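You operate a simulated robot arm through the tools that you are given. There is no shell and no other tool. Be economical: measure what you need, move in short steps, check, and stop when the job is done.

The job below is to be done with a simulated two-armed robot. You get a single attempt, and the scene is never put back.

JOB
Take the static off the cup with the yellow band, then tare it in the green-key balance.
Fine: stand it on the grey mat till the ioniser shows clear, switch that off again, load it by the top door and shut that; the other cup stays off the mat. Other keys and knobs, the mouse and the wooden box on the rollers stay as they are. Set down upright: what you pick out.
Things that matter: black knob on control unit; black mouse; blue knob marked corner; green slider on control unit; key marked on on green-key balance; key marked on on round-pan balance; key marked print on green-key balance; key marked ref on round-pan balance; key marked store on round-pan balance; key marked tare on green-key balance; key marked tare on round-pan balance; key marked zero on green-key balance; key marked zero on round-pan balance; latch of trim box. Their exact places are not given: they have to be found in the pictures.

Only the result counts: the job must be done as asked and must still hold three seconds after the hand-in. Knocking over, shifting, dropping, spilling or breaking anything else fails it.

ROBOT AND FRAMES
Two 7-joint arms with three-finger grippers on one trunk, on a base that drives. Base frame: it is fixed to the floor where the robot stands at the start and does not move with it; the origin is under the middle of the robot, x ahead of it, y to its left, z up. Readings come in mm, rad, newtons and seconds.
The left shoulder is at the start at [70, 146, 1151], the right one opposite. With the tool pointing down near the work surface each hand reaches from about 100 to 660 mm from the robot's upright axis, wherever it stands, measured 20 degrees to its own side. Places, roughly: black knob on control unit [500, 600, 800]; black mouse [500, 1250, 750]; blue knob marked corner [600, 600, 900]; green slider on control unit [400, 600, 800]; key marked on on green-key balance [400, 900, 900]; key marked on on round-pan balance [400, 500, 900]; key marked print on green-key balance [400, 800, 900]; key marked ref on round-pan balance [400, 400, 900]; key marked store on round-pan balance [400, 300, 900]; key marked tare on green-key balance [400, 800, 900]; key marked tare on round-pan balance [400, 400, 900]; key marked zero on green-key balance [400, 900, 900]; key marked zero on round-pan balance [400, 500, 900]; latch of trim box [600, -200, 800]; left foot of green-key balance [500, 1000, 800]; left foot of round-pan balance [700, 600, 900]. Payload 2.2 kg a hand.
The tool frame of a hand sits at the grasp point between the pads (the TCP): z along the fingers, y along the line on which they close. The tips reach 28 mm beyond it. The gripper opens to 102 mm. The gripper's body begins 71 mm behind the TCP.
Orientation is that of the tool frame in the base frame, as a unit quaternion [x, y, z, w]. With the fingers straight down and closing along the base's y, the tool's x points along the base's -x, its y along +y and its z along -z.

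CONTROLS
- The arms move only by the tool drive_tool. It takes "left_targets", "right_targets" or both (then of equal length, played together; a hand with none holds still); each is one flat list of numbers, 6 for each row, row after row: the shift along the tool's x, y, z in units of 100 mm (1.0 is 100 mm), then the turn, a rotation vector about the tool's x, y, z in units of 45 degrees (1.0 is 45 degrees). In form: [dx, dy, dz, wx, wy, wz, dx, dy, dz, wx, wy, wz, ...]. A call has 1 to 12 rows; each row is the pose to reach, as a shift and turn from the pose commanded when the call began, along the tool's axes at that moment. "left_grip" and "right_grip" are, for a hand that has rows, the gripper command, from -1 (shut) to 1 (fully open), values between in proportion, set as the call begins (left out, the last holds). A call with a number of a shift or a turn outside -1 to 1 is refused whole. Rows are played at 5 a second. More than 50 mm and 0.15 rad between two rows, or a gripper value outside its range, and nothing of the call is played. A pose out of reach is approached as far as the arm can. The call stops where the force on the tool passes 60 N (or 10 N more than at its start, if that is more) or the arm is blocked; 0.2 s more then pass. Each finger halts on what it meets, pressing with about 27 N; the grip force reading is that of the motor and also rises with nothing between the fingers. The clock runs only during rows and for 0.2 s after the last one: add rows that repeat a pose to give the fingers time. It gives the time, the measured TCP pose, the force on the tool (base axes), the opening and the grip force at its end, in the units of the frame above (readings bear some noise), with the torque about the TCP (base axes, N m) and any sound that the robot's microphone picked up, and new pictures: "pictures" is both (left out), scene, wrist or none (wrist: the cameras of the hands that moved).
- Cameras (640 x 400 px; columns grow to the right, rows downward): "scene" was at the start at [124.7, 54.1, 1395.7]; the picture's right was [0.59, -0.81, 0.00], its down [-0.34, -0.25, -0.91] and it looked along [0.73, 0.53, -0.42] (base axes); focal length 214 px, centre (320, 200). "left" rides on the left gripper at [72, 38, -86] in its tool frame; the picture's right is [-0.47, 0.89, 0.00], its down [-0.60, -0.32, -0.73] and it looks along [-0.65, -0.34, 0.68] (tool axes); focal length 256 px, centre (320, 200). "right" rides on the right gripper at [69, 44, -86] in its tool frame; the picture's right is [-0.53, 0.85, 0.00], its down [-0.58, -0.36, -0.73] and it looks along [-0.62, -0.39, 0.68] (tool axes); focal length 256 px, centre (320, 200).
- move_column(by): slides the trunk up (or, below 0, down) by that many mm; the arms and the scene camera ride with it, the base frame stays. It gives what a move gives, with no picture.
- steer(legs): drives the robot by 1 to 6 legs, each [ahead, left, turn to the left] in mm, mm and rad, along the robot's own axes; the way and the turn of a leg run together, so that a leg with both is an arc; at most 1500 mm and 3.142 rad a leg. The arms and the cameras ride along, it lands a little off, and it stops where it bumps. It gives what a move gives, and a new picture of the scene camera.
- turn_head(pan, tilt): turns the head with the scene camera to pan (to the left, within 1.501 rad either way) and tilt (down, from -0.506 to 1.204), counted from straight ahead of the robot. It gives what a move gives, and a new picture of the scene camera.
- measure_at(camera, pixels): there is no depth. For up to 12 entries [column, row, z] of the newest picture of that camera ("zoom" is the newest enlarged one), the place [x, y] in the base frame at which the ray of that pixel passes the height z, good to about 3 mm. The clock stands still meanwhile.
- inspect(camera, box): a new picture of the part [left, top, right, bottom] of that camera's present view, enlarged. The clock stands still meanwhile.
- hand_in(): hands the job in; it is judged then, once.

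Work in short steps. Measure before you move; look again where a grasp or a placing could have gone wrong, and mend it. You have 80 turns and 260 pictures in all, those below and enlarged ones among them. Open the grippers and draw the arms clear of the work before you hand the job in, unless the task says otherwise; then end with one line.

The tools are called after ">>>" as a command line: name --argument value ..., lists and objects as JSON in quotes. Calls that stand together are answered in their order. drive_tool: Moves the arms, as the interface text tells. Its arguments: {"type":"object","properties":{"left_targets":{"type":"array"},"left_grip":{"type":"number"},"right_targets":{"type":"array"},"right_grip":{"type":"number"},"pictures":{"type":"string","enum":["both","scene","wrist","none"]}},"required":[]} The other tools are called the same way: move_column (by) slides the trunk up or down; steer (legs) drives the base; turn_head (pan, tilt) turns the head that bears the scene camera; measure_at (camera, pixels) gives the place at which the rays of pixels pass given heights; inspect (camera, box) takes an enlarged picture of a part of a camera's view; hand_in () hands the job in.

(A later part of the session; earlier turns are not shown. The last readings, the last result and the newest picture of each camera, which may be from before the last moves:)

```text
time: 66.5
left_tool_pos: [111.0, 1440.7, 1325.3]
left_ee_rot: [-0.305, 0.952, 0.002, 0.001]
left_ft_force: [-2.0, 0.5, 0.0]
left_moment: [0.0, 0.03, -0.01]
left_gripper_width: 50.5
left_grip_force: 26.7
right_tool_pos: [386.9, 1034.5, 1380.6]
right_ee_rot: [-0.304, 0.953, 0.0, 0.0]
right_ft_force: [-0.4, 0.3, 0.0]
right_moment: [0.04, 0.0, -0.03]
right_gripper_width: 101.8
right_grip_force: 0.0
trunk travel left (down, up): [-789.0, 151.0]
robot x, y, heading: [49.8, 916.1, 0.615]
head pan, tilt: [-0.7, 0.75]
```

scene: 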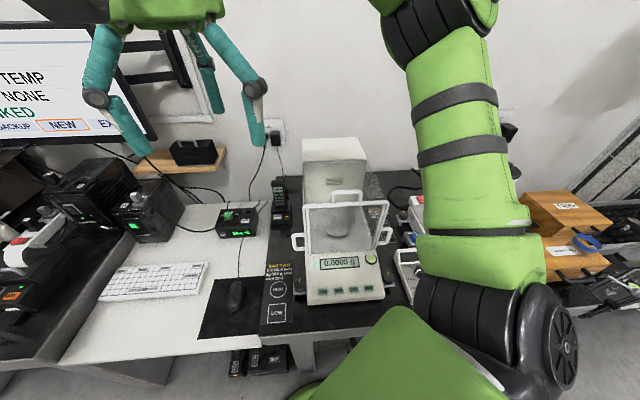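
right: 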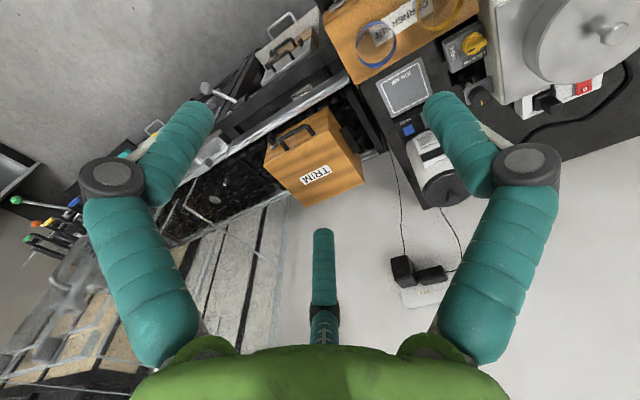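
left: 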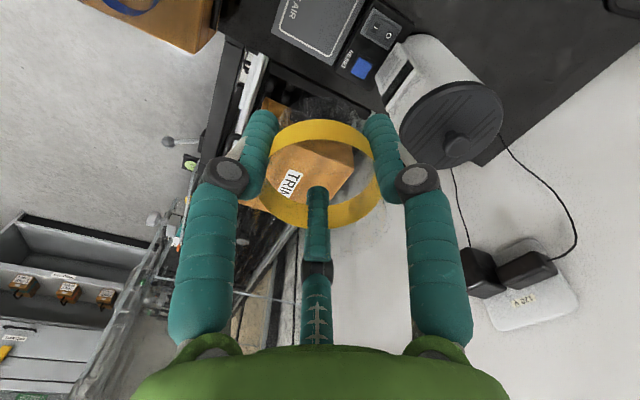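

I bring the closed right hand in front of the handle, square it up, and tilt it forward.

>>> drive_tool --right_targets '[0.031, -0.242, 0.201, 0, 0, 0, 0.062, -0.483, 0.402, 0, 0, 0, 0.093, -0.725, 0.603, 0, 0, 0]' --right_grip -1 --pictures "none"

>>> drive_tool --right_targets '[0.031, -0.242, 0.201, 0, 0, 0, 0.062, -0.483, 0.402, 0, 0, 0, 0.093, -0.725, 0.603, 0, 0, 0]' --pictures "none"

>>> drive_tool --right_targets '[0.031, -0.242, 0.201, 0, 0, 0, 0.062, -0.483, 0.402, 0, 0, 0, 0.093, -0.725, 0.603, 0, 0, 0]' --pictures "none"

>>> drive_tool --right_targets '[0, 0, 0, 0, 0, 0.157, 0, 0, 0, 0, 0, 0.314, 0, 0, 0, 0, 0, 0.472, 0, 0, 0, 0, 0, 0.63, 0, 0, 0, 0, 0, 0.787]' --pictures "none"

>>> drive_tool --right_targets '[0, 0, 0, 0, -0.16, 0, 0, 0, 0, 0, -0.32, 0, 0, 0, 0, 0, -0.48, 0, 0, 0, 0, 0, -0.637, 0, 0, 0, 0, 0, -0.637, 0]' --pictures "both"

>>> inspect --camera "scene" --box '[280, 130, 408, 210]'

```text
time: 67.3
left_tool_pos: [111.8, 1439.3, 1325.0]
left_ee_rot: [-0.304, 0.953, 0.002, 0.001]
left_ft_force: [0.7, 0.0, 0.0]
left_moment: [0.0, 0.04, 0.01]
left_gripper_width: 50.6
left_grip_force: 26.9
right_tool_pos: [422.9, 967.9, 1321.4]
right_ee_rot: [-0.304, 0.953, 0.001, 0.0]
right_ft_force: [-0.6, 0.3, 0.2]
right_moment: [0.04, -0.02, 0.0]
right_gripper_width: 2.0
right_grip_force: 27.3
trunk travel left (down, up): [-789.0, 151.0]
robot x, y, heading: [47.6, 918.9, 0.619]
head pan, tilt: [-0.7, 0.75]
```

```text
time: 68.1
left_tool_pos: [110.0, 1440.3, 1324.7]
left_ee_rot: [-0.305, 0.952, 0.002, 0.0]
left_ft_force: [-0.7, -0.7, 0.1]
left_moment: [0.02, 0.03, 0.0]
left_gripper_width: 50.6
left_grip_force: 26.7
right_tool_pos: [455.3, 902.3, 1259.5]
right_ee_rot: [-0.304, 0.953, 0.001, 0.001]
right_ft_force: [0.1, -0.1, -0.6]
right_moment: [0.01, 0.01, 0.04]
right_gripper_width: 2.1
right_grip_force: 26.8
trunk travel left (down, up): [-789.0, 151.0]
robot x, y, heading: [51.5, 914.7, 0.618]
head pan, tilt: [-0.7, 0.75]
```

```text
time: 68.9
left_tool_pos: [110.3, 1441.1, 1324.8]
left_ee_rot: [-0.304, 0.953, 0.001, 0.001]
left_ft_force: [-0.8, 0.2, -0.1]
left_moment: [0.0, -0.03, -0.01]
left_gripper_width: 50.6
left_grip_force: 27.4
right_tool_pos: [491.9, 840.8, 1200.3]
right_ee_rot: [-0.304, 0.953, 0.001, 0.001]
right_ft_force: [-0.6, -0.4, -0.2]
right_moment: [0.0, 0.01, -0.02]
right_gripper_width: 1.9
right_grip_force: 26.8
trunk travel left (down, up): [-789.0, 151.0]
robot x, y, heading: [52.6, 915.4, 0.619]
head pan, tilt: [-0.7, 0.75]
```

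```text
time: 70.1
left_tool_pos: [111.0, 1441.1, 1325.7]
left_ee_rot: [-0.303, 0.953, 0.001, 0.003]
left_ft_force: [0.1, -0.3, 0.7]
left_moment: [0.01, -0.01, 0.03]
left_gripper_width: 50.3
left_grip_force: 26.7
right_tool_pos: [491.7, 839.1, 1200.6]
right_ee_rot: [0.003, 1.0, 0.001, 0.0]
right_ft_force: [0.1, -0.2, 0.5]
right_moment: [-0.02, -0.04, -0.02]
right_gripper_width: 2.1
right_grip_force: 26.8
trunk travel left (down, up): [-789.0, 151.0]
robot x, y, heading: [49.2, 914.3, 0.619]
head pan, tilt: [-0.7, 0.75]
```

```text
time: 71.3
left_tool_pos: [110.5, 1441.2, 1325.8]
left_ee_rot: [-0.304, 0.953, 0.001, 0.001]
left_ft_force: [0.1, 0.4, 0.5]
left_moment: [0.04, 0.01, 0.03]
left_gripper_width: 50.4
left_grip_force: 27.2
right_tool_pos: [504.7, 846.4, 1210.9]
right_ee_rot: [0.0, 0.969, 0.0, 0.248]
right_ft_force: [0.3, -0.5, -0.6]
right_moment: [0.02, 0.01, -0.04]
right_gripper_width: 2.3
right_grip_force: 27.0
right hand out of reach, approached as far as the arm can: row 4, 5
trunk travel left (down, up): [-789.0, 151.0]
robot x, y, heading: [47.4, 919.4, 0.617]
head pan, tilt: [-0.7, 0.75]
```

scene: 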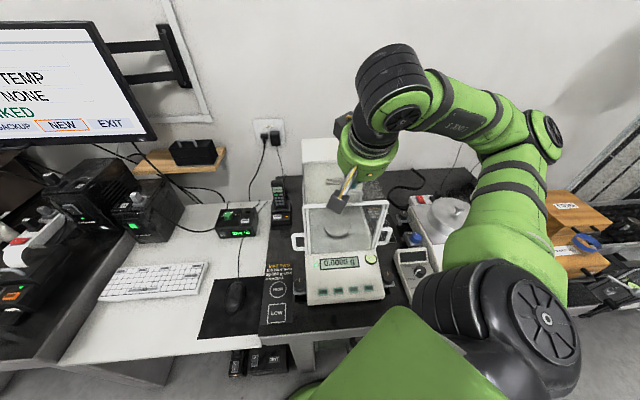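
right: 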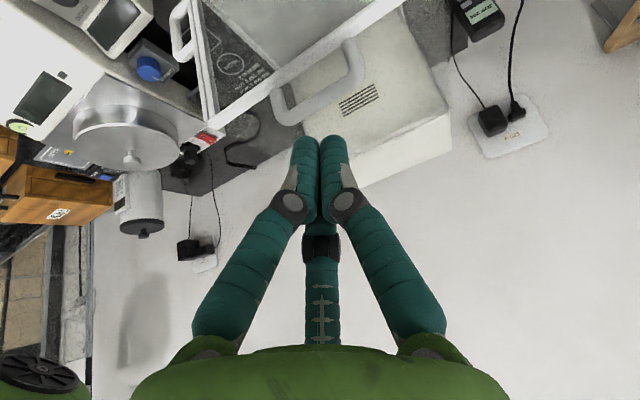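

```text
5.00 times, centred on (344, 170) of scene
```

zoom: 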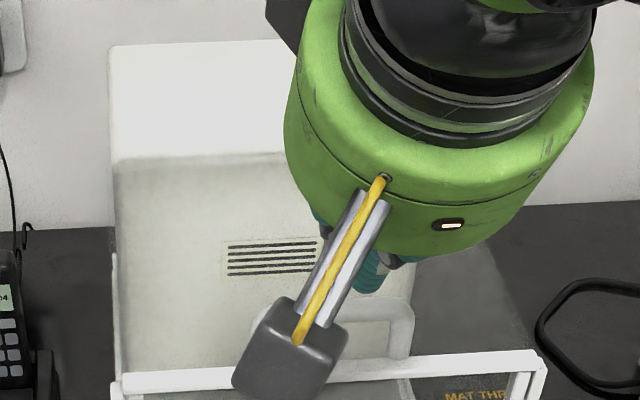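

The hand is at (505,846,1211). I lower it to just in front of the handle: TCP ≈(515,841,1138).

>>> drive_tool --right_targets '[0.087, -0.017, 0.23, 0, 0, 0, 0.175, -0.033, 0.46, 0, 0, 0, 0.262, -0.05, 0.689, 0, 0, 0]' --pictures "both"

>>> inspect --camera "scene" --box '[280, 130, 408, 210]'

>>> inspect --camera "right" --box '[220, 60, 420, 185]'

```text
time: 72.1
left_tool_pos: [112.1, 1441.6, 1325.2]
left_ee_rot: [-0.304, 0.953, 0.001, 0.002]
left_ft_force: [0.6, 0.4, 0.9]
left_moment: [0.04, 0.0, -0.01]
left_gripper_width: 50.6
left_grip_force: 27.1
right_tool_pos: [540.8, 848.6, 1149.7]
right_ee_rot: [0.0, 0.969, 0.0, 0.246]
right_ft_force: [-0.4, -0.3, 0.2]
right_moment: [-0.02, 0.0, 0.02]
right_gripper_width: 2.0
right_grip_force: 26.8
right hand out of reach, approached as far as the arm can: row 1, 2, 3
trunk travel left (down, up): [-789.0, 151.0]
robot x, y, heading: [49.0, 914.1, 0.617]
head pan, tilt: [-0.7, 0.75]
```

scene: 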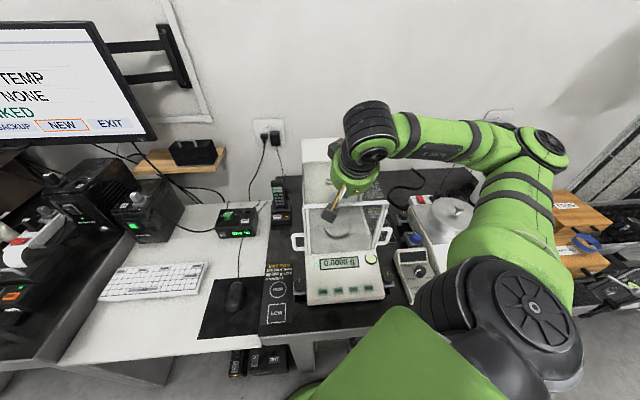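
right: 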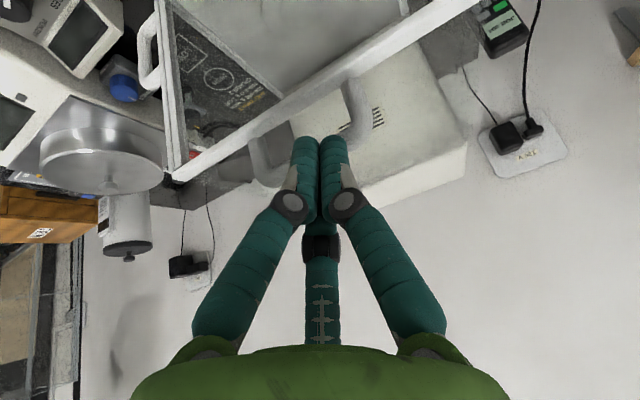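

```text
5.00 times, centred on (344, 170) of scene
```

zoom: 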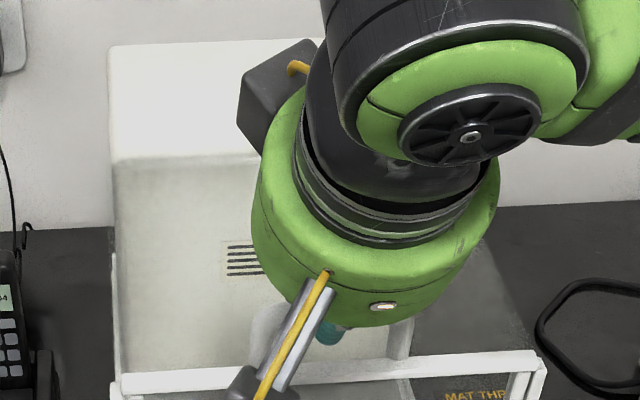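

```text
3.20 times, centred on (320, 122) of right
```

zoom: 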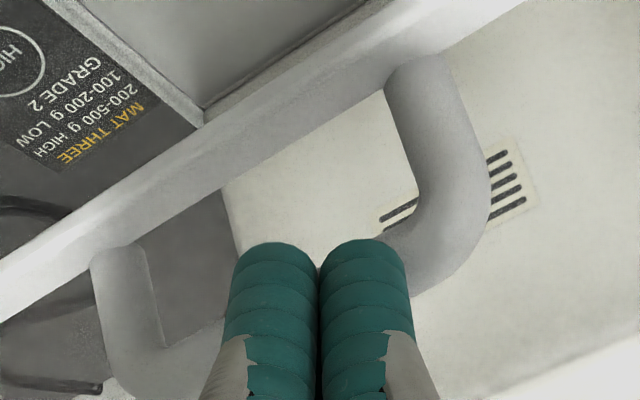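

The arm is near its inner limit here, so I raise the hand 40 mm and back the base 40 mm.

>>> drive_tool --right_targets '[-0.1, 0, -0.18, 0, 0, 0, -0.192, 0, -0.351, 0, 0, 0]' --pictures "none"

>>> steer --legs '[[-36.7, 26, 0]]'

```text
time: 72.7
left_tool_pos: [110.5, 1442.2, 1325.8]
left_ee_rot: [-0.305, 0.952, 0.001, 0.001]
left_ft_force: [0.4, 0.1, -1.3]
left_moment: [-0.01, 0.02, -0.04]
left_gripper_width: 50.5
left_grip_force: 27.0
right_tool_pos: [541.2, 850.6, 1189.9]
right_ee_rot: [0.001, 0.969, 0.0, 0.248]
right_ft_force: [0.9, -0.7, -0.3]
right_moment: [-0.04, 0.01, -0.02]
right_gripper_width: 2.2
right_grip_force: 27.0
trunk travel left (down, up): [-789.0, 151.0]
robot x, y, heading: [47.1, 914.3, 0.613]
head pan, tilt: [-0.7, 0.75]
```

```text
time: 73.6
left_tool_pos: [75.6, 1440.5, 1324.0]
left_ee_rot: [-0.304, 0.953, 0.002, -0.003]
left_ft_force: [0.9, -0.5, 0.3]
left_moment: [0.01, 0.1, -0.02]
left_gripper_width: 50.5
left_grip_force: 27.4
right_tool_pos: [505.4, 849.5, 1186.7]
right_ee_rot: [0.0, 0.97, 0.001, 0.245]
right_ft_force: [0.0, -0.6, -0.6]
right_moment: [0.02, 0.07, 0.01]
right_gripper_width: 2.0
right_grip_force: 26.8
trunk travel left (down, up): [-789.0, 151.0]
robot x, y, heading: [7.3, 915.3, 0.615]
head pan, tilt: [-0.7, 0.75]
```

scene: 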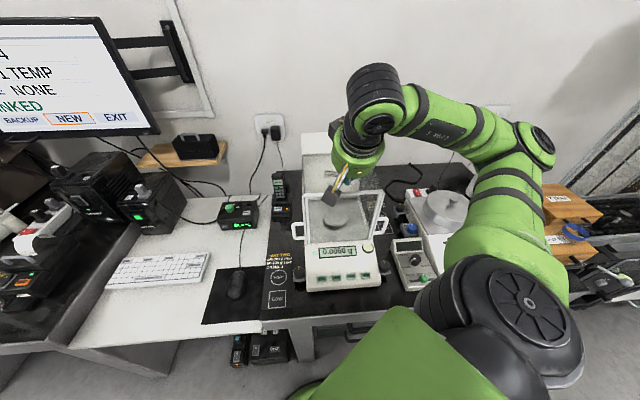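

Now I lower to in front of the handle again.

>>> drive_tool --right_targets '[0.05, -0.03, 0.16, 0, 0, 0, 0.1, -0.06, 0.31, 0, 0, 0, 0.151, -0.08, 0.464, 0, 0, 0]' --pictures "both"

>>> inspect --camera "right" --box '[220, 60, 420, 185]'

>>> inspect --camera "scene" --box '[280, 130, 408, 210]'

```text
time: 74.4
left_tool_pos: [66.2, 1440.6, 1325.6]
left_ee_rot: [-0.304, 0.953, 0.001, 0.002]
left_ft_force: [0.0, -0.4, -0.7]
left_moment: [0.01, -0.03, 0.01]
left_gripper_width: 50.5
left_grip_force: 27.1
right_tool_pos: [504.8, 841.0, 1141.1]
right_ee_rot: [0.001, 0.969, 0.001, 0.249]
right_ft_force: [-0.9, -0.4, -0.2]
right_moment: [-0.01, -0.05, 0.0]
right_gripper_width: 2.1
right_grip_force: 27.2
trunk travel left (down, up): [-789.0, 151.0]
robot x, y, heading: [5.0, 914.7, 0.612]
head pan, tilt: [-0.7, 0.75]
```

scene: 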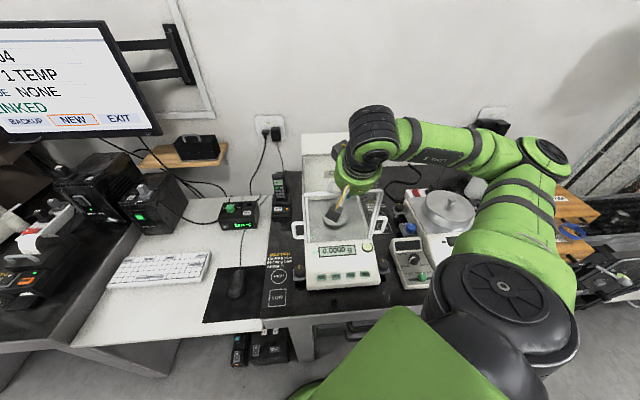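
right: 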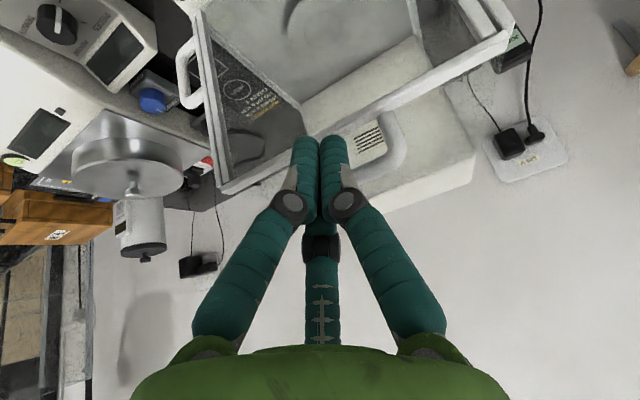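

```text
3.20 times, centred on (320, 122) of right
```

zoom: 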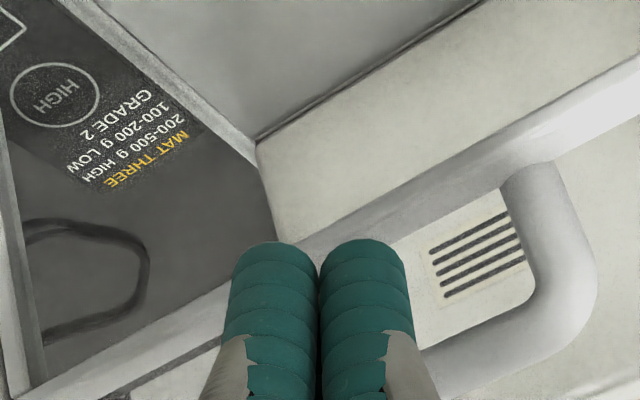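

```text
5.00 times, centred on (344, 170) of scene
```

zoom: 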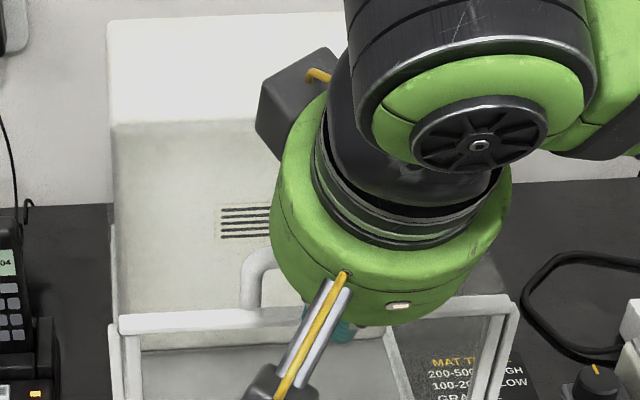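

The tip is in front of the handle. I push 50 mm toward +x and watch force and picture.

>>> drive_tool --right_targets '[-0.176, 0, 0.096, 0, 0, 0, -0.307, 0, 0.168, 0, 0, 0, -0.439, 0, 0.24, 0, 0, 0]' --pictures "none"

>>> inspect --camera "right" --box '[160, 40, 480, 240]'

>>> inspect --camera "scene" --box '[280, 130, 408, 210]'

```text
time: 75.2
left_tool_pos: [68.1, 1442.5, 1324.2]
left_ee_rot: [-0.303, 0.953, 0.001, 0.001]
left_ft_force: [-0.7, 0.9, 0.2]
left_moment: [-0.01, -0.01, -0.02]
left_gripper_width: 50.6
left_grip_force: 27.3
right_tool_pos: [556.9, 842.3, 1140.3]
right_ee_rot: [0.0, 0.969, -0.001, 0.247]
right_ft_force: [-0.5, 0.5, 0.4]
right_moment: [0.0, 0.02, 0.0]
right_gripper_width: 2.1
right_grip_force: 27.5
trunk travel left (down, up): [-789.0, 151.0]
robot x, y, heading: [3.7, 914.1, 0.614]
head pan, tilt: [-0.7, 0.75]
```

```text
2.00 times, centred on (320, 140) of right
```

zoom: 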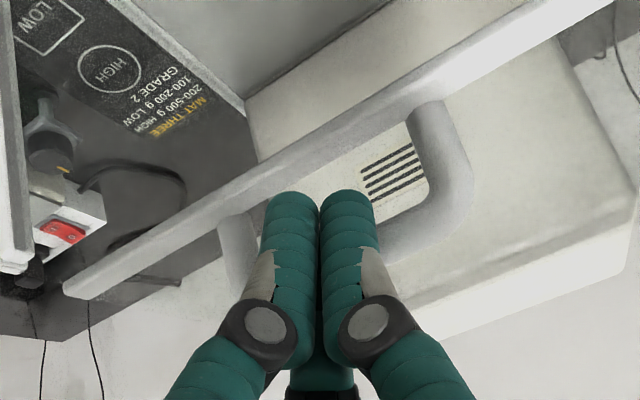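

```text
5.00 times, centred on (344, 170) of scene
```

zoom: 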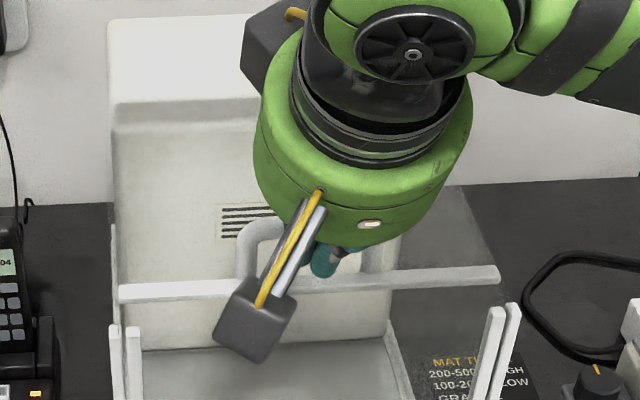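

The door slides back easily (its front bar moves with the handle). I push another 100 mm.

>>> drive_tool --right_targets '[-0.22, 0, 0.12, 0, 0, 0, -0.439, 0, 0.24, 0, 0, 0, -0.658, 0, 0.36, 0, 0, 0, -0.878, 0, 0.479, 0, 0, 0]' --pictures "none"

>>> inspect --camera "right" --box '[160, 40, 480, 240]'

>>> inspect --camera "scene" --box '[280, 130, 408, 210]'

```text
time: 76.2
left_tool_pos: [67.7, 1442.2, 1324.4]
left_ee_rot: [-0.304, 0.953, 0.001, 0.0]
left_ft_force: [-0.3, -0.2, 0.2]
left_moment: [0.0, -0.01, -0.01]
left_gripper_width: 50.5
left_grip_force: 26.2
right_tool_pos: [657.0, 840.7, 1141.8]
right_ee_rot: [0.001, 0.969, 0.0, 0.246]
right_ft_force: [-0.2, -0.7, -0.6]
right_moment: [0.01, 0.0, 0.0]
right_gripper_width: 2.1
right_grip_force: 27.0
trunk travel left (down, up): [-789.0, 151.0]
robot x, y, heading: [5.1, 915.2, 0.614]
head pan, tilt: [-0.7, 0.75]
```

```text
2.00 times, centred on (320, 140) of right
```

zoom: 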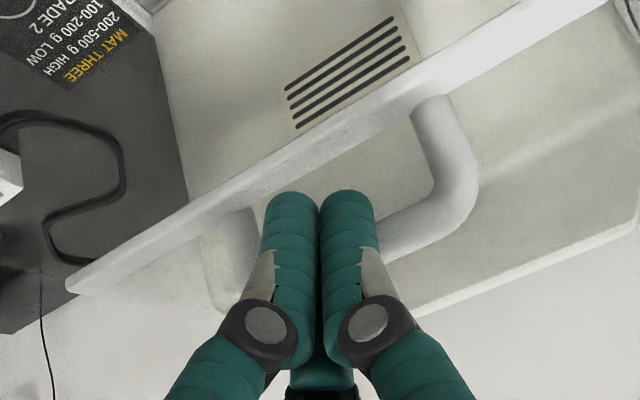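

```text
5.00 times, centred on (344, 170) of scene
```

zoom: 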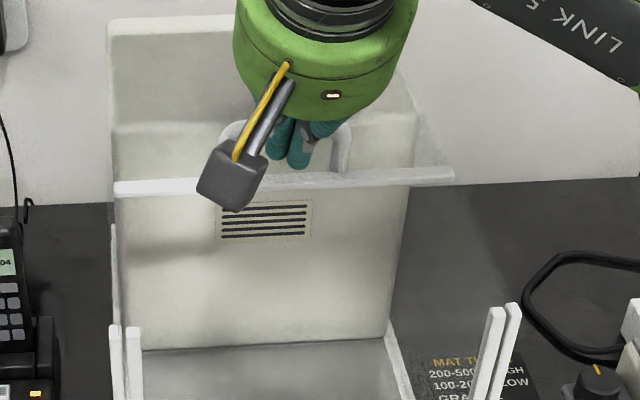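

Bar is now at ≈676. I push 60 mm more.

>>> drive_tool --right_targets '[-0.22, 0, 0.12, 0, 0, 0, -0.439, 0, 0.24, 0, 0, 0, -0.527, 0, 0.287, 0, 0, 0]' --pictures "none"

>>> inspect --camera "scene" --box '[280, 130, 408, 210]'

```text
time: 77.0
left_tool_pos: [62.9, 1441.5, 1323.9]
left_ee_rot: [-0.304, 0.953, 0.002, 0.003]
left_ft_force: [0.6, -0.2, -0.8]
left_moment: [-0.02, 0.03, 0.02]
left_gripper_width: 50.5
left_grip_force: 27.0
right_tool_pos: [711.9, 841.0, 1145.2]
right_ee_rot: [0.001, 0.968, 0.002, 0.249]
right_ft_force: [-14.4, -1.4, 12.4]
right_moment: [-0.02, 0.12, -0.06]
right_gripper_width: 2.2
right_grip_force: 27.1
trunk travel left (down, up): [-789.0, 151.0]
robot x, y, heading: [7.3, 918.6, 0.613]
head pan, tilt: [-0.7, 0.75]
```

```text
5.00 times, centred on (344, 170) of scene
```

zoom: 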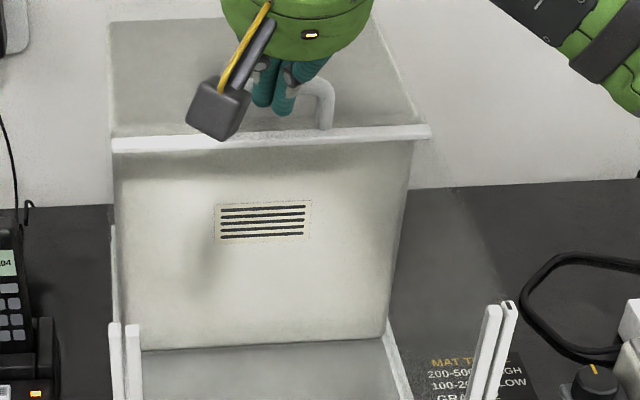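

The door reached its stop (≈14 N). I retreat the right hand back and up, then measure the opening.

>>> drive_tool --right_targets '[0.176, 0, -0.096, 0, 0, 0, 0.35, 0, -0.45, 0, 0, 0, 0.45, 0, -0.85, 0, 0, 0, 0.45, 0, -0.99, 0, 0, 0]' --pictures "both"

>>> inspect --camera "scene" --box '[270, 130, 430, 230]'

>>> inspect --camera "right" --box '[0, 0, 320, 200]'

```text
time: 78.0
left_tool_pos: [67.4, 1441.7, 1325.2]
left_ee_rot: [-0.304, 0.953, 0.001, 0.001]
left_ft_force: [0.9, -0.3, 0.1]
left_moment: [0.02, 0.02, 0.03]
left_gripper_width: 50.6
left_grip_force: 27.2
right_tool_pos: [630.0, 841.5, 1206.7]
right_ee_rot: [0.001, 0.969, 0.0, 0.247]
right_ft_force: [0.2, 0.4, 0.8]
right_moment: [0.03, 0.05, 0.0]
right_gripper_width: 2.2
right_grip_force: 26.8
trunk travel left (down, up): [-789.0, 151.0]
robot x, y, heading: [5.4, 919.0, 0.618]
head pan, tilt: [-0.7, 0.75]
```

scene: 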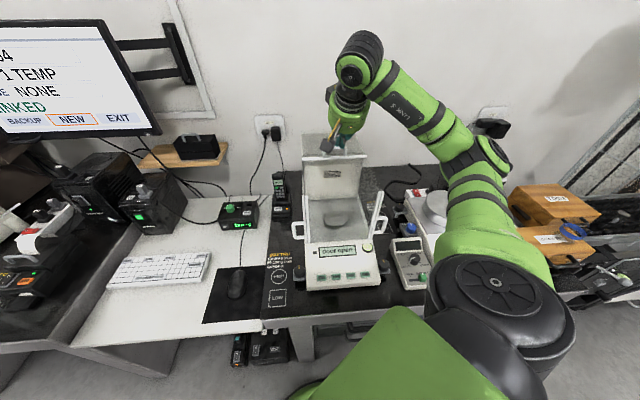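
right: 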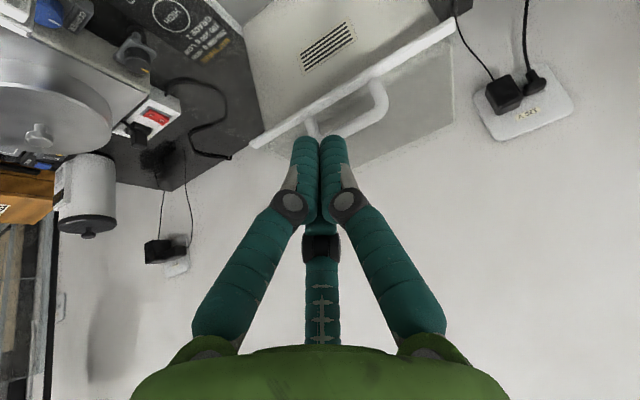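

```text
4.00 times, centred on (350, 180) of scene
```

zoom: 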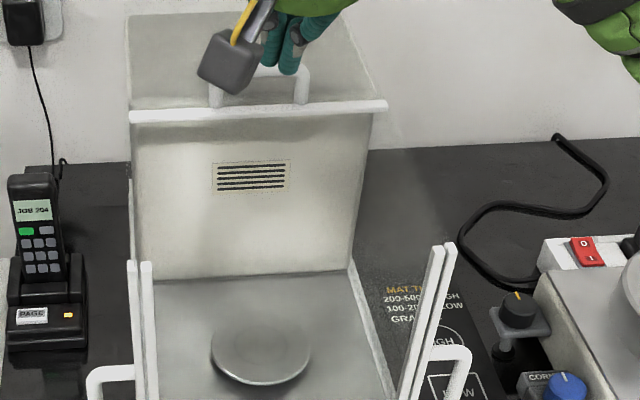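

```text
2.00 times, centred on (160, 100) of right
```

zoom: 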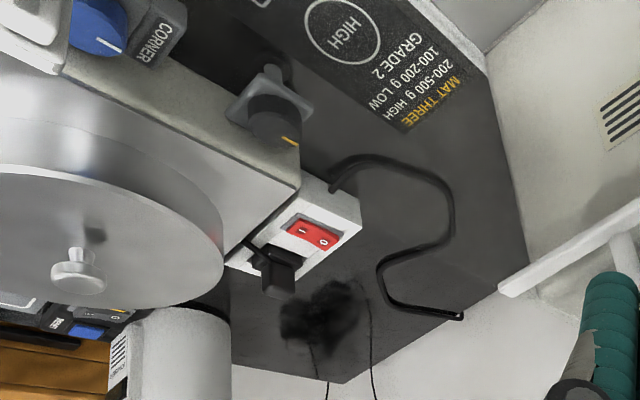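

The display reads "Door open". I measure the pan, the housing foot, and the door bar.

>>> measure_at --camera "scene" --pixels '[[303, 159.25, 1100], [366.25, 156.25, 1100], [335.25, 216.25, 865], [335.25, 216.25, 880], [322.75, 217, 875], [347.5, 216.5, 875], [306.25, 200, 865], [357.5, 197, 865], [303.5, 195.5, 1100], [380.5, 192, 1100]]'

```text
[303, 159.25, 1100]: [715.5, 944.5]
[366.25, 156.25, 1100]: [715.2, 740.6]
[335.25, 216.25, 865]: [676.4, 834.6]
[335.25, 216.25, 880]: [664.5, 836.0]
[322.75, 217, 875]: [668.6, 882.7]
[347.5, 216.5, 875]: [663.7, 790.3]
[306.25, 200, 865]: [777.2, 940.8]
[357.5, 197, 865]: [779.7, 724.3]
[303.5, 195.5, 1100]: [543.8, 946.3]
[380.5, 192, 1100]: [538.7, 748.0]
```

Opening spans x≈547–715; pan centre ≈(665,840,878). I restore the right hand's posture and retract it.

>>> drive_tool --right_targets '[0.12, 0, -0.407, 0, 0, 0, 0.24, 0, -0.814, 0, 0, 0]' --pictures "none"

>>> drive_tool --right_targets '[0, 0, 0, 0, 0.16, 0, 0, 0, 0, 0, 0.32, 0, 0, 0, 0, 0, 0.48, 0, 0, 0, 0, 0, 0.637, 0]' --pictures "none"

>>> drive_tool --right_targets '[0, 0, 0, 0, 0, -0.157, 0, 0, 0, 0, 0, -0.314, 0, 0, 0, 0, 0, -0.472, 0, 0, 0, 0, 0, -0.63, 0, 0, 0, 0, 0, -0.787]' --pictures "none"

>>> steer --legs '[[0, 0, -1.237]]'

>>> turn_head --pan 0.9 --tilt 0.7

```text
time: 78.6
left_tool_pos: [65.4, 1441.4, 1324.5]
left_ee_rot: [-0.304, 0.953, 0.001, 0.002]
left_ft_force: [-0.3, -1.1, -0.5]
left_moment: [-0.04, -0.04, -0.03]
left_gripper_width: 50.6
left_grip_force: 26.9
right_tool_pos: [566.0, 842.2, 1266.6]
right_ee_rot: [0.002, 0.969, 0.0, 0.247]
right_ft_force: [-1.3, 0.9, -0.6]
right_moment: [0.02, -0.01, 0.03]
right_gripper_width: 2.0
right_grip_force: 27.2
trunk travel left (down, up): [-789.0, 151.0]
robot x, y, heading: [1.6, 920.6, 0.62]
head pan, tilt: [-0.7, 0.75]
```

```text
time: 79.6
left_tool_pos: [69.0, 1441.8, 1324.2]
left_ee_rot: [-0.305, 0.952, 0.001, 0.0]
left_ft_force: [0.4, -0.1, -0.6]
left_moment: [0.02, -0.01, 0.02]
left_gripper_width: 50.8
left_grip_force: 27.2
right_tool_pos: [569.3, 842.4, 1268.2]
right_ee_rot: [0.001, 1.0, 0.001, -0.001]
right_ft_force: [1.0, -0.5, -0.3]
right_moment: [-0.01, 0.03, -0.02]
right_gripper_width: 2.1
right_grip_force: 27.1
trunk travel left (down, up): [-789.0, 151.0]
robot x, y, heading: [6.2, 918.2, 0.618]
head pan, tilt: [-0.7, 0.75]
```

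```text
time: 80.8
left_tool_pos: [67.0, 1440.8, 1325.8]
left_ee_rot: [-0.304, 0.953, 0.001, 0.0]
left_ft_force: [-0.6, 0.6, -0.2]
left_moment: [-0.02, -0.01, 0.0]
left_gripper_width: 50.5
left_grip_force: 27.2
right_tool_pos: [570.6, 841.4, 1267.4]
right_ee_rot: [-0.305, 0.952, 0.0, 0.0]
right_ft_force: [0.2, -0.3, -1.0]
right_moment: [0.0, -0.01, 0.0]
right_gripper_width: 2.0
right_grip_force: 27.0
trunk travel left (down, up): [-789.0, 151.0]
robot x, y, heading: [8.3, 912.9, 0.619]
head pan, tilt: [-0.7, 0.75]
```

```text
time: 84.3
left_tool_pos: [521.0, 1031.1, 1324.2]
left_ee_rot: [0.303, 0.953, 0.0, 0.001]
left_ft_force: [0.1, 0.3, -0.3]
left_moment: [-0.01, -0.02, 0.02]
left_gripper_width: 50.4
left_grip_force: 26.9
right_tool_pos: [121.5, 359.7, 1267.7]
right_ee_rot: [0.304, 0.953, 0.001, 0.001]
right_ft_force: [0.3, -0.3, -0.2]
right_moment: [-0.02, 0.01, -0.01]
right_gripper_width: 2.1
right_grip_force: 27.1
trunk travel left (down, up): [-789.0, 151.0]
robot x, y, heading: [4.7, 914.9, -0.617]
head pan, tilt: [-0.7, 0.75]
```

scene: 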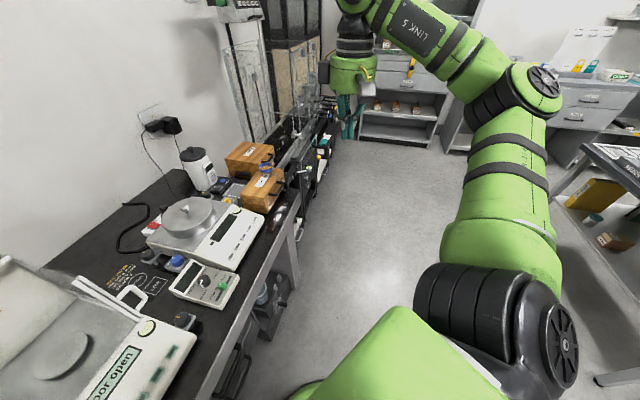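

```text
time: 86.0
left_tool_pos: [521.7, 1032.7, 1326.4]
left_ee_rot: [0.303, 0.953, 0.001, 0.001]
left_ft_force: [-0.3, -0.3, -0.8]
left_moment: [0.0, -0.02, 0.01]
left_gripper_width: 50.9
left_grip_force: 27.4
right_tool_pos: [121.6, 357.4, 1266.7]
right_ee_rot: [0.304, 0.953, 0.0, 0.0]
right_ft_force: [-0.1, 1.0, 0.3]
right_moment: [0.03, -0.03, -0.01]
right_gripper_width: 2.0
right_grip_force: 27.1
trunk travel left (down, up): [-789.0, 151.0]
robot x, y, heading: [5.2, 916.7, -0.62]
head pan, tilt: [0.901, 0.7]
```

scene: 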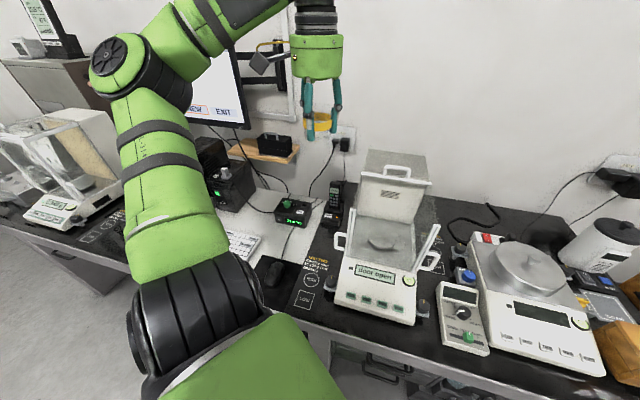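

The left hand with the cup is ready. I drive to (55,692) so the posture matches that used at the mat.

>>> steer --legs '[[171, -154, 0]]'

>>> inspect --camera "left" --box '[0, 0, 640, 400]'

```text
time: 87.7
left_tool_pos: [566.2, 808.8, 1324.1]
left_ee_rot: [0.304, 0.953, 0.0, 0.001]
left_ft_force: [0.5, 0.2, 0.1]
left_moment: [0.0, -0.01, -0.01]
left_gripper_width: 50.4
left_grip_force: 26.9
right_tool_pos: [168.0, 137.0, 1269.0]
right_ee_rot: [0.304, 0.953, -0.001, 0.002]
right_ft_force: [0.8, 1.2, -0.1]
right_moment: [-0.02, 0.03, 0.0]
right_gripper_width: 2.3
right_grip_force: 27.0
trunk travel left (down, up): [-789.0, 151.0]
robot x, y, heading: [53.7, 691.1, -0.615]
head pan, tilt: [0.901, 0.7]
```

scene: 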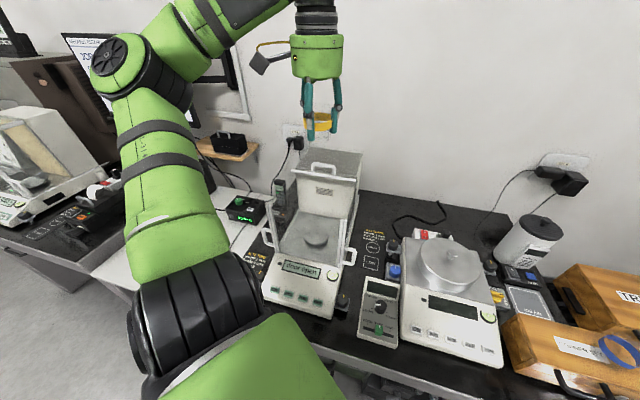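

```text
1.00 times, centred on (320, 200) of left (not enlarged: the box is as wide or as high as the picture)
```

zoom: 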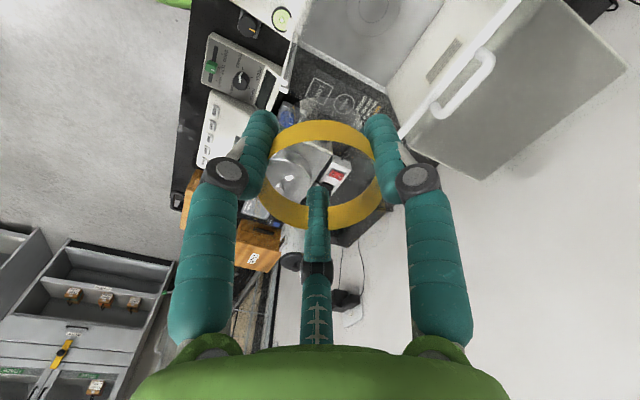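

I move over the opening to (652,841,1230) and yaw the tool so that the camera boom points into the front-left corner.

>>> drive_tool --left_targets '[-0.13, 0.19, 0.235, 0, 0, -0.105, -0.26, 0.38, 0.47, 0, 0, -0.21, -0.39, 0.57, 0.705, 0, 0, -0.315, -0.517, 0.759, 0.94, 0, 0, -0.42, -0.517, 0.759, 0.94, 0, 0, -0.42]' --pictures "both"

>>> inspect --camera "scene" --box '[250, 110, 410, 210]'

```text
time: 88.9
left_tool_pos: [655.4, 838.8, 1231.3]
left_ee_rot: [0.143, 0.99, 0.001, 0.001]
left_ft_force: [-0.9, 0.3, 0.1]
left_moment: [-0.05, 0.02, 0.0]
left_gripper_width: 50.5
left_grip_force: 26.9
right_tool_pos: [168.0, 134.7, 1267.7]
right_ee_rot: [0.305, 0.952, 0.0, 0.001]
right_ft_force: [0.1, 0.6, 0.3]
right_moment: [0.02, -0.02, -0.01]
right_gripper_width: 2.1
right_grip_force: 27.2
trunk travel left (down, up): [-789.0, 151.0]
robot x, y, heading: [51.9, 689.7, -0.618]
head pan, tilt: [0.901, 0.7]
```

scene: 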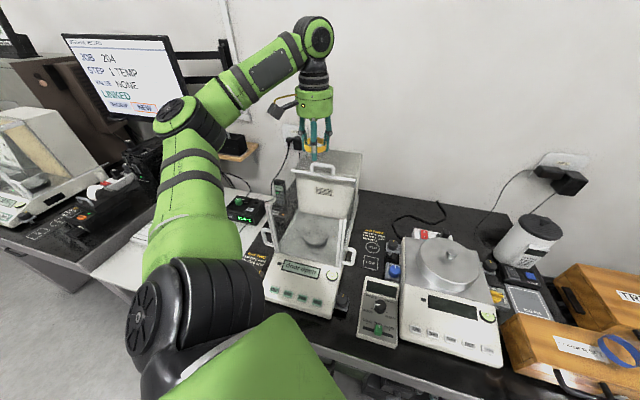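
left: 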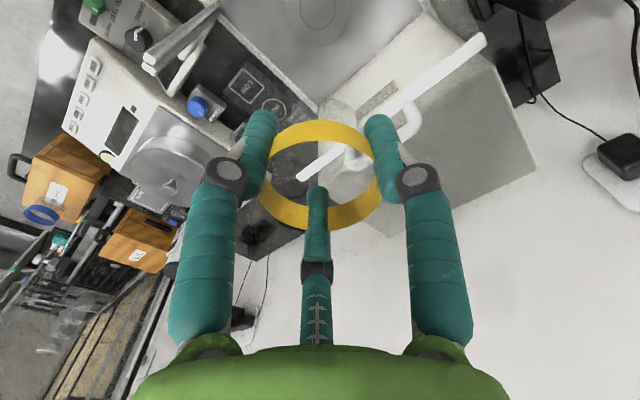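

```text
4.00 times, centred on (330, 160) of scene
```

zoom: 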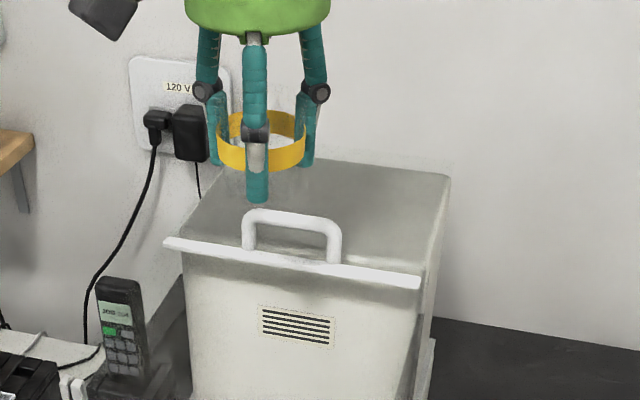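

I triangulate bar, handle and pan again with these two fresh pictures.

>>> measure_at --camera "scene" --pixels '[[291.25, 170.75, 1090], [291.25, 170.75, 1110], [354.5, 180.75, 1090], [354.5, 180.75, 1110], [312, 165, 1130], [331, 168, 1130], [317, 239, 870], [317, 239, 885]]'

>>> measure_at --camera "left" --pixels '[[483, 42, 1090], [483, 42, 1110], [303, 177, 1090], [303, 177, 1110], [323, 10, 870], [323, 10, 885]]'

>>> inspect --camera "left" --box '[220, 0, 500, 175]'

>>> inspect --camera "scene" --box '[250, 195, 378, 275]'

```text
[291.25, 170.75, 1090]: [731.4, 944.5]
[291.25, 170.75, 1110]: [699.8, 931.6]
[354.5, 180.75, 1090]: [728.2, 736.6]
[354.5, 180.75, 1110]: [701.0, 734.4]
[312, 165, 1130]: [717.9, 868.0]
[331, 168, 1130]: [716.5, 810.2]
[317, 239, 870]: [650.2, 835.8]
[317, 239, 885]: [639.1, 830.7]
```

```text
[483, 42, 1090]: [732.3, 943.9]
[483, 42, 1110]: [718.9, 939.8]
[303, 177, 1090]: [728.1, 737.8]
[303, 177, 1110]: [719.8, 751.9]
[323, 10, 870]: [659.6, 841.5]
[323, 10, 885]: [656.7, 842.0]
```

```text
2.29 times, centred on (360, 88) of left
```

zoom: 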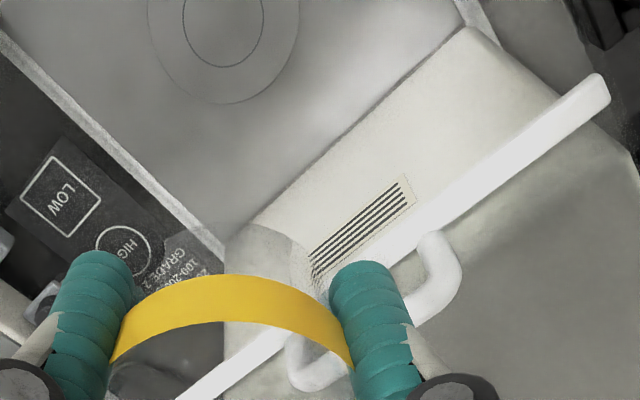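

```text
5.00 times, centred on (314, 235) of scene
```

zoom: 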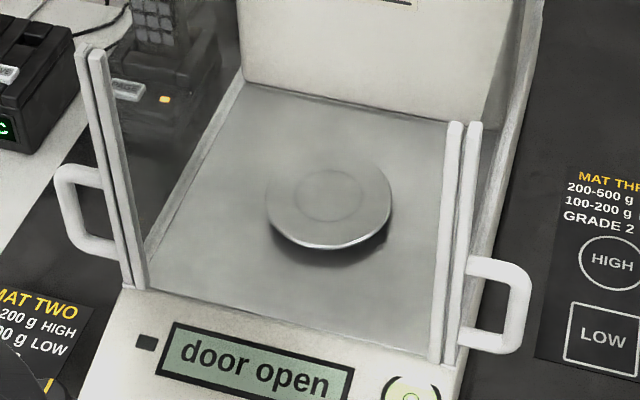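

I refine the pan centre.

>>> measure_at --camera "scene" --pixels '[[316.4, 234, 860], [316.4, 234, 880], [295, 247, 860], [343, 259, 860], [300, 293, 860]]'

>>> measure_at --camera "left" --pixels '[[318, 7, 860], [318, 7, 880]]'

```text
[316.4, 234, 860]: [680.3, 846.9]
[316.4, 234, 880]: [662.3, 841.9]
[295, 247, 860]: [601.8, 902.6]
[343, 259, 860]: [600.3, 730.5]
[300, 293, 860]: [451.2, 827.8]
```

```text
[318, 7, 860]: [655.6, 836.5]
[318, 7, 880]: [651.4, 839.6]
```

The pan is ≈(654,840,885). The hand is well aligned; I descend 100 mm and look.

>>> drive_tool --left_targets '[0, 0, 0.33, 0, 0, 0, 0, 0, 0.66, 0, 0, 0, 0, 0, 1.0, 0, 0, 0]' --pictures "both"

>>> inspect --camera "scene" --box '[240, 130, 400, 230]'

```text
time: 89.7
left_tool_pos: [656.1, 838.5, 1132.1]
left_ee_rot: [0.144, 0.99, 0.0, 0.002]
left_ft_force: [-0.1, 0.0, 0.5]
left_moment: [-0.04, -0.01, -0.02]
left_gripper_width: 50.6
left_grip_force: 26.7
right_tool_pos: [168.4, 133.4, 1267.9]
right_ee_rot: [0.305, 0.952, 0.0, 0.001]
right_ft_force: [0.3, 0.3, 0.2]
right_moment: [-0.03, 0.03, -0.01]
right_gripper_width: 2.0
right_grip_force: 27.2
trunk travel left (down, up): [-789.0, 151.0]
robot x, y, heading: [55.7, 691.3, -0.62]
head pan, tilt: [0.901, 0.7]
```

scene: 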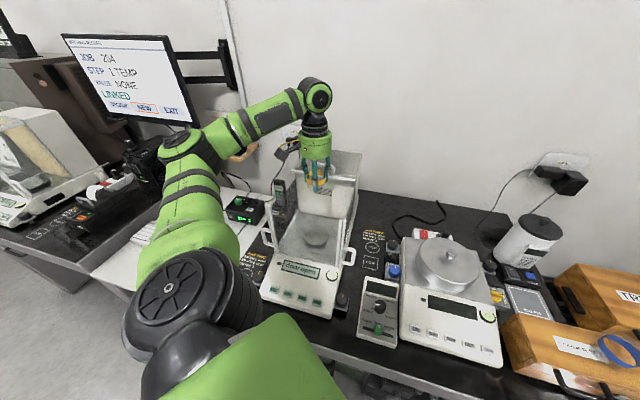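
left: 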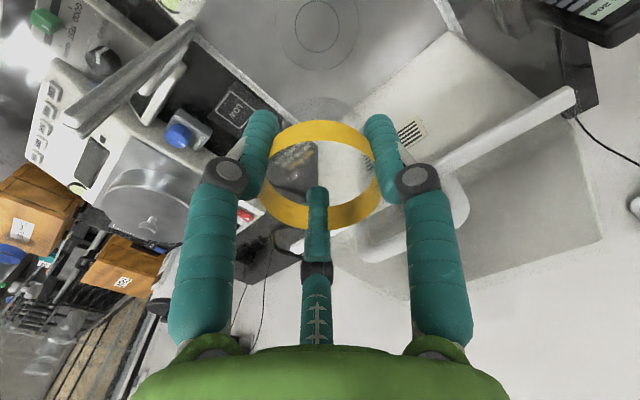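

```text
4.00 times, centred on (320, 180) of scene
```

zoom: 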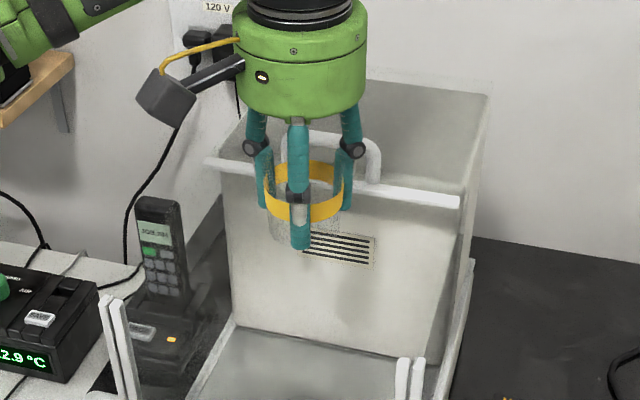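

I recheck the pan centre in the closer wrist view, then continue downward.

>>> measure_at --camera "left" --pixels '[[317, 25, 870], [317, 25, 885], [317, 25, 895]]'

>>> drive_tool --left_targets '[0, 0, 0.33, 0, 0, 0, 0, 0, 0.66, 0, 0, 0, 0, 0, 1.0, 0, 0, 0]' --pictures "both"

>>> inspect --camera "scene" --box '[240, 150, 400, 250]'

```text
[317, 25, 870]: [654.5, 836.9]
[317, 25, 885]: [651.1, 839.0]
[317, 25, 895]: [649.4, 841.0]
```

```text
time: 90.5
left_tool_pos: [657.9, 838.8, 1031.7]
left_ee_rot: [0.143, 0.99, -0.001, 0.003]
left_ft_force: [-0.6, -0.2, -0.5]
left_moment: [0.02, 0.02, -0.01]
left_gripper_width: 50.7
left_grip_force: 27.0
right_tool_pos: [168.0, 133.5, 1267.9]
right_ee_rot: [0.305, 0.952, 0.0, 0.0]
right_ft_force: [0.3, -0.9, 0.7]
right_moment: [0.0, 0.01, 0.02]
right_gripper_width: 2.1
right_grip_force: 27.1
trunk travel left (down, up): [-789.0, 151.0]
robot x, y, heading: [50.1, 690.3, -0.621]
head pan, tilt: [0.901, 0.7]
```

scene: 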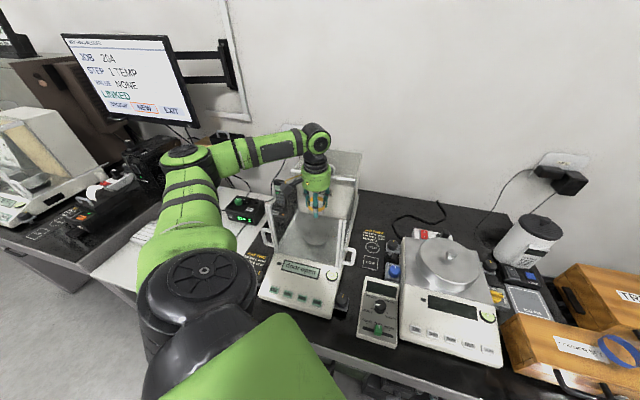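
left: 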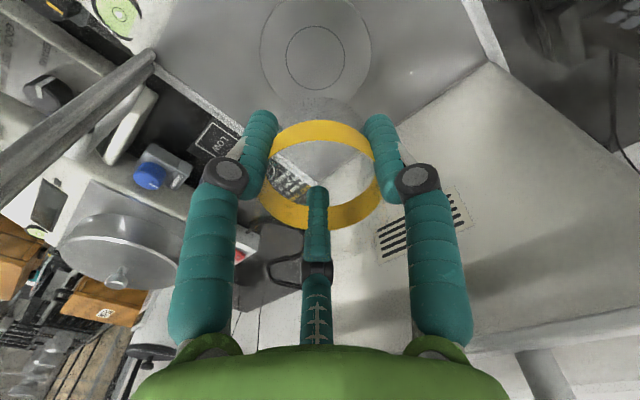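

```text
4.00 times, centred on (320, 200) of scene
```

zoom: 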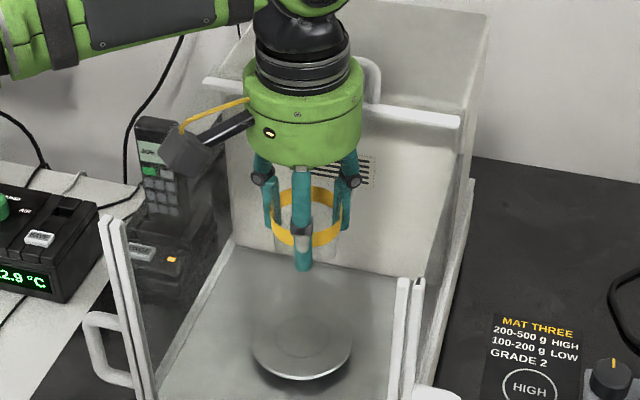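

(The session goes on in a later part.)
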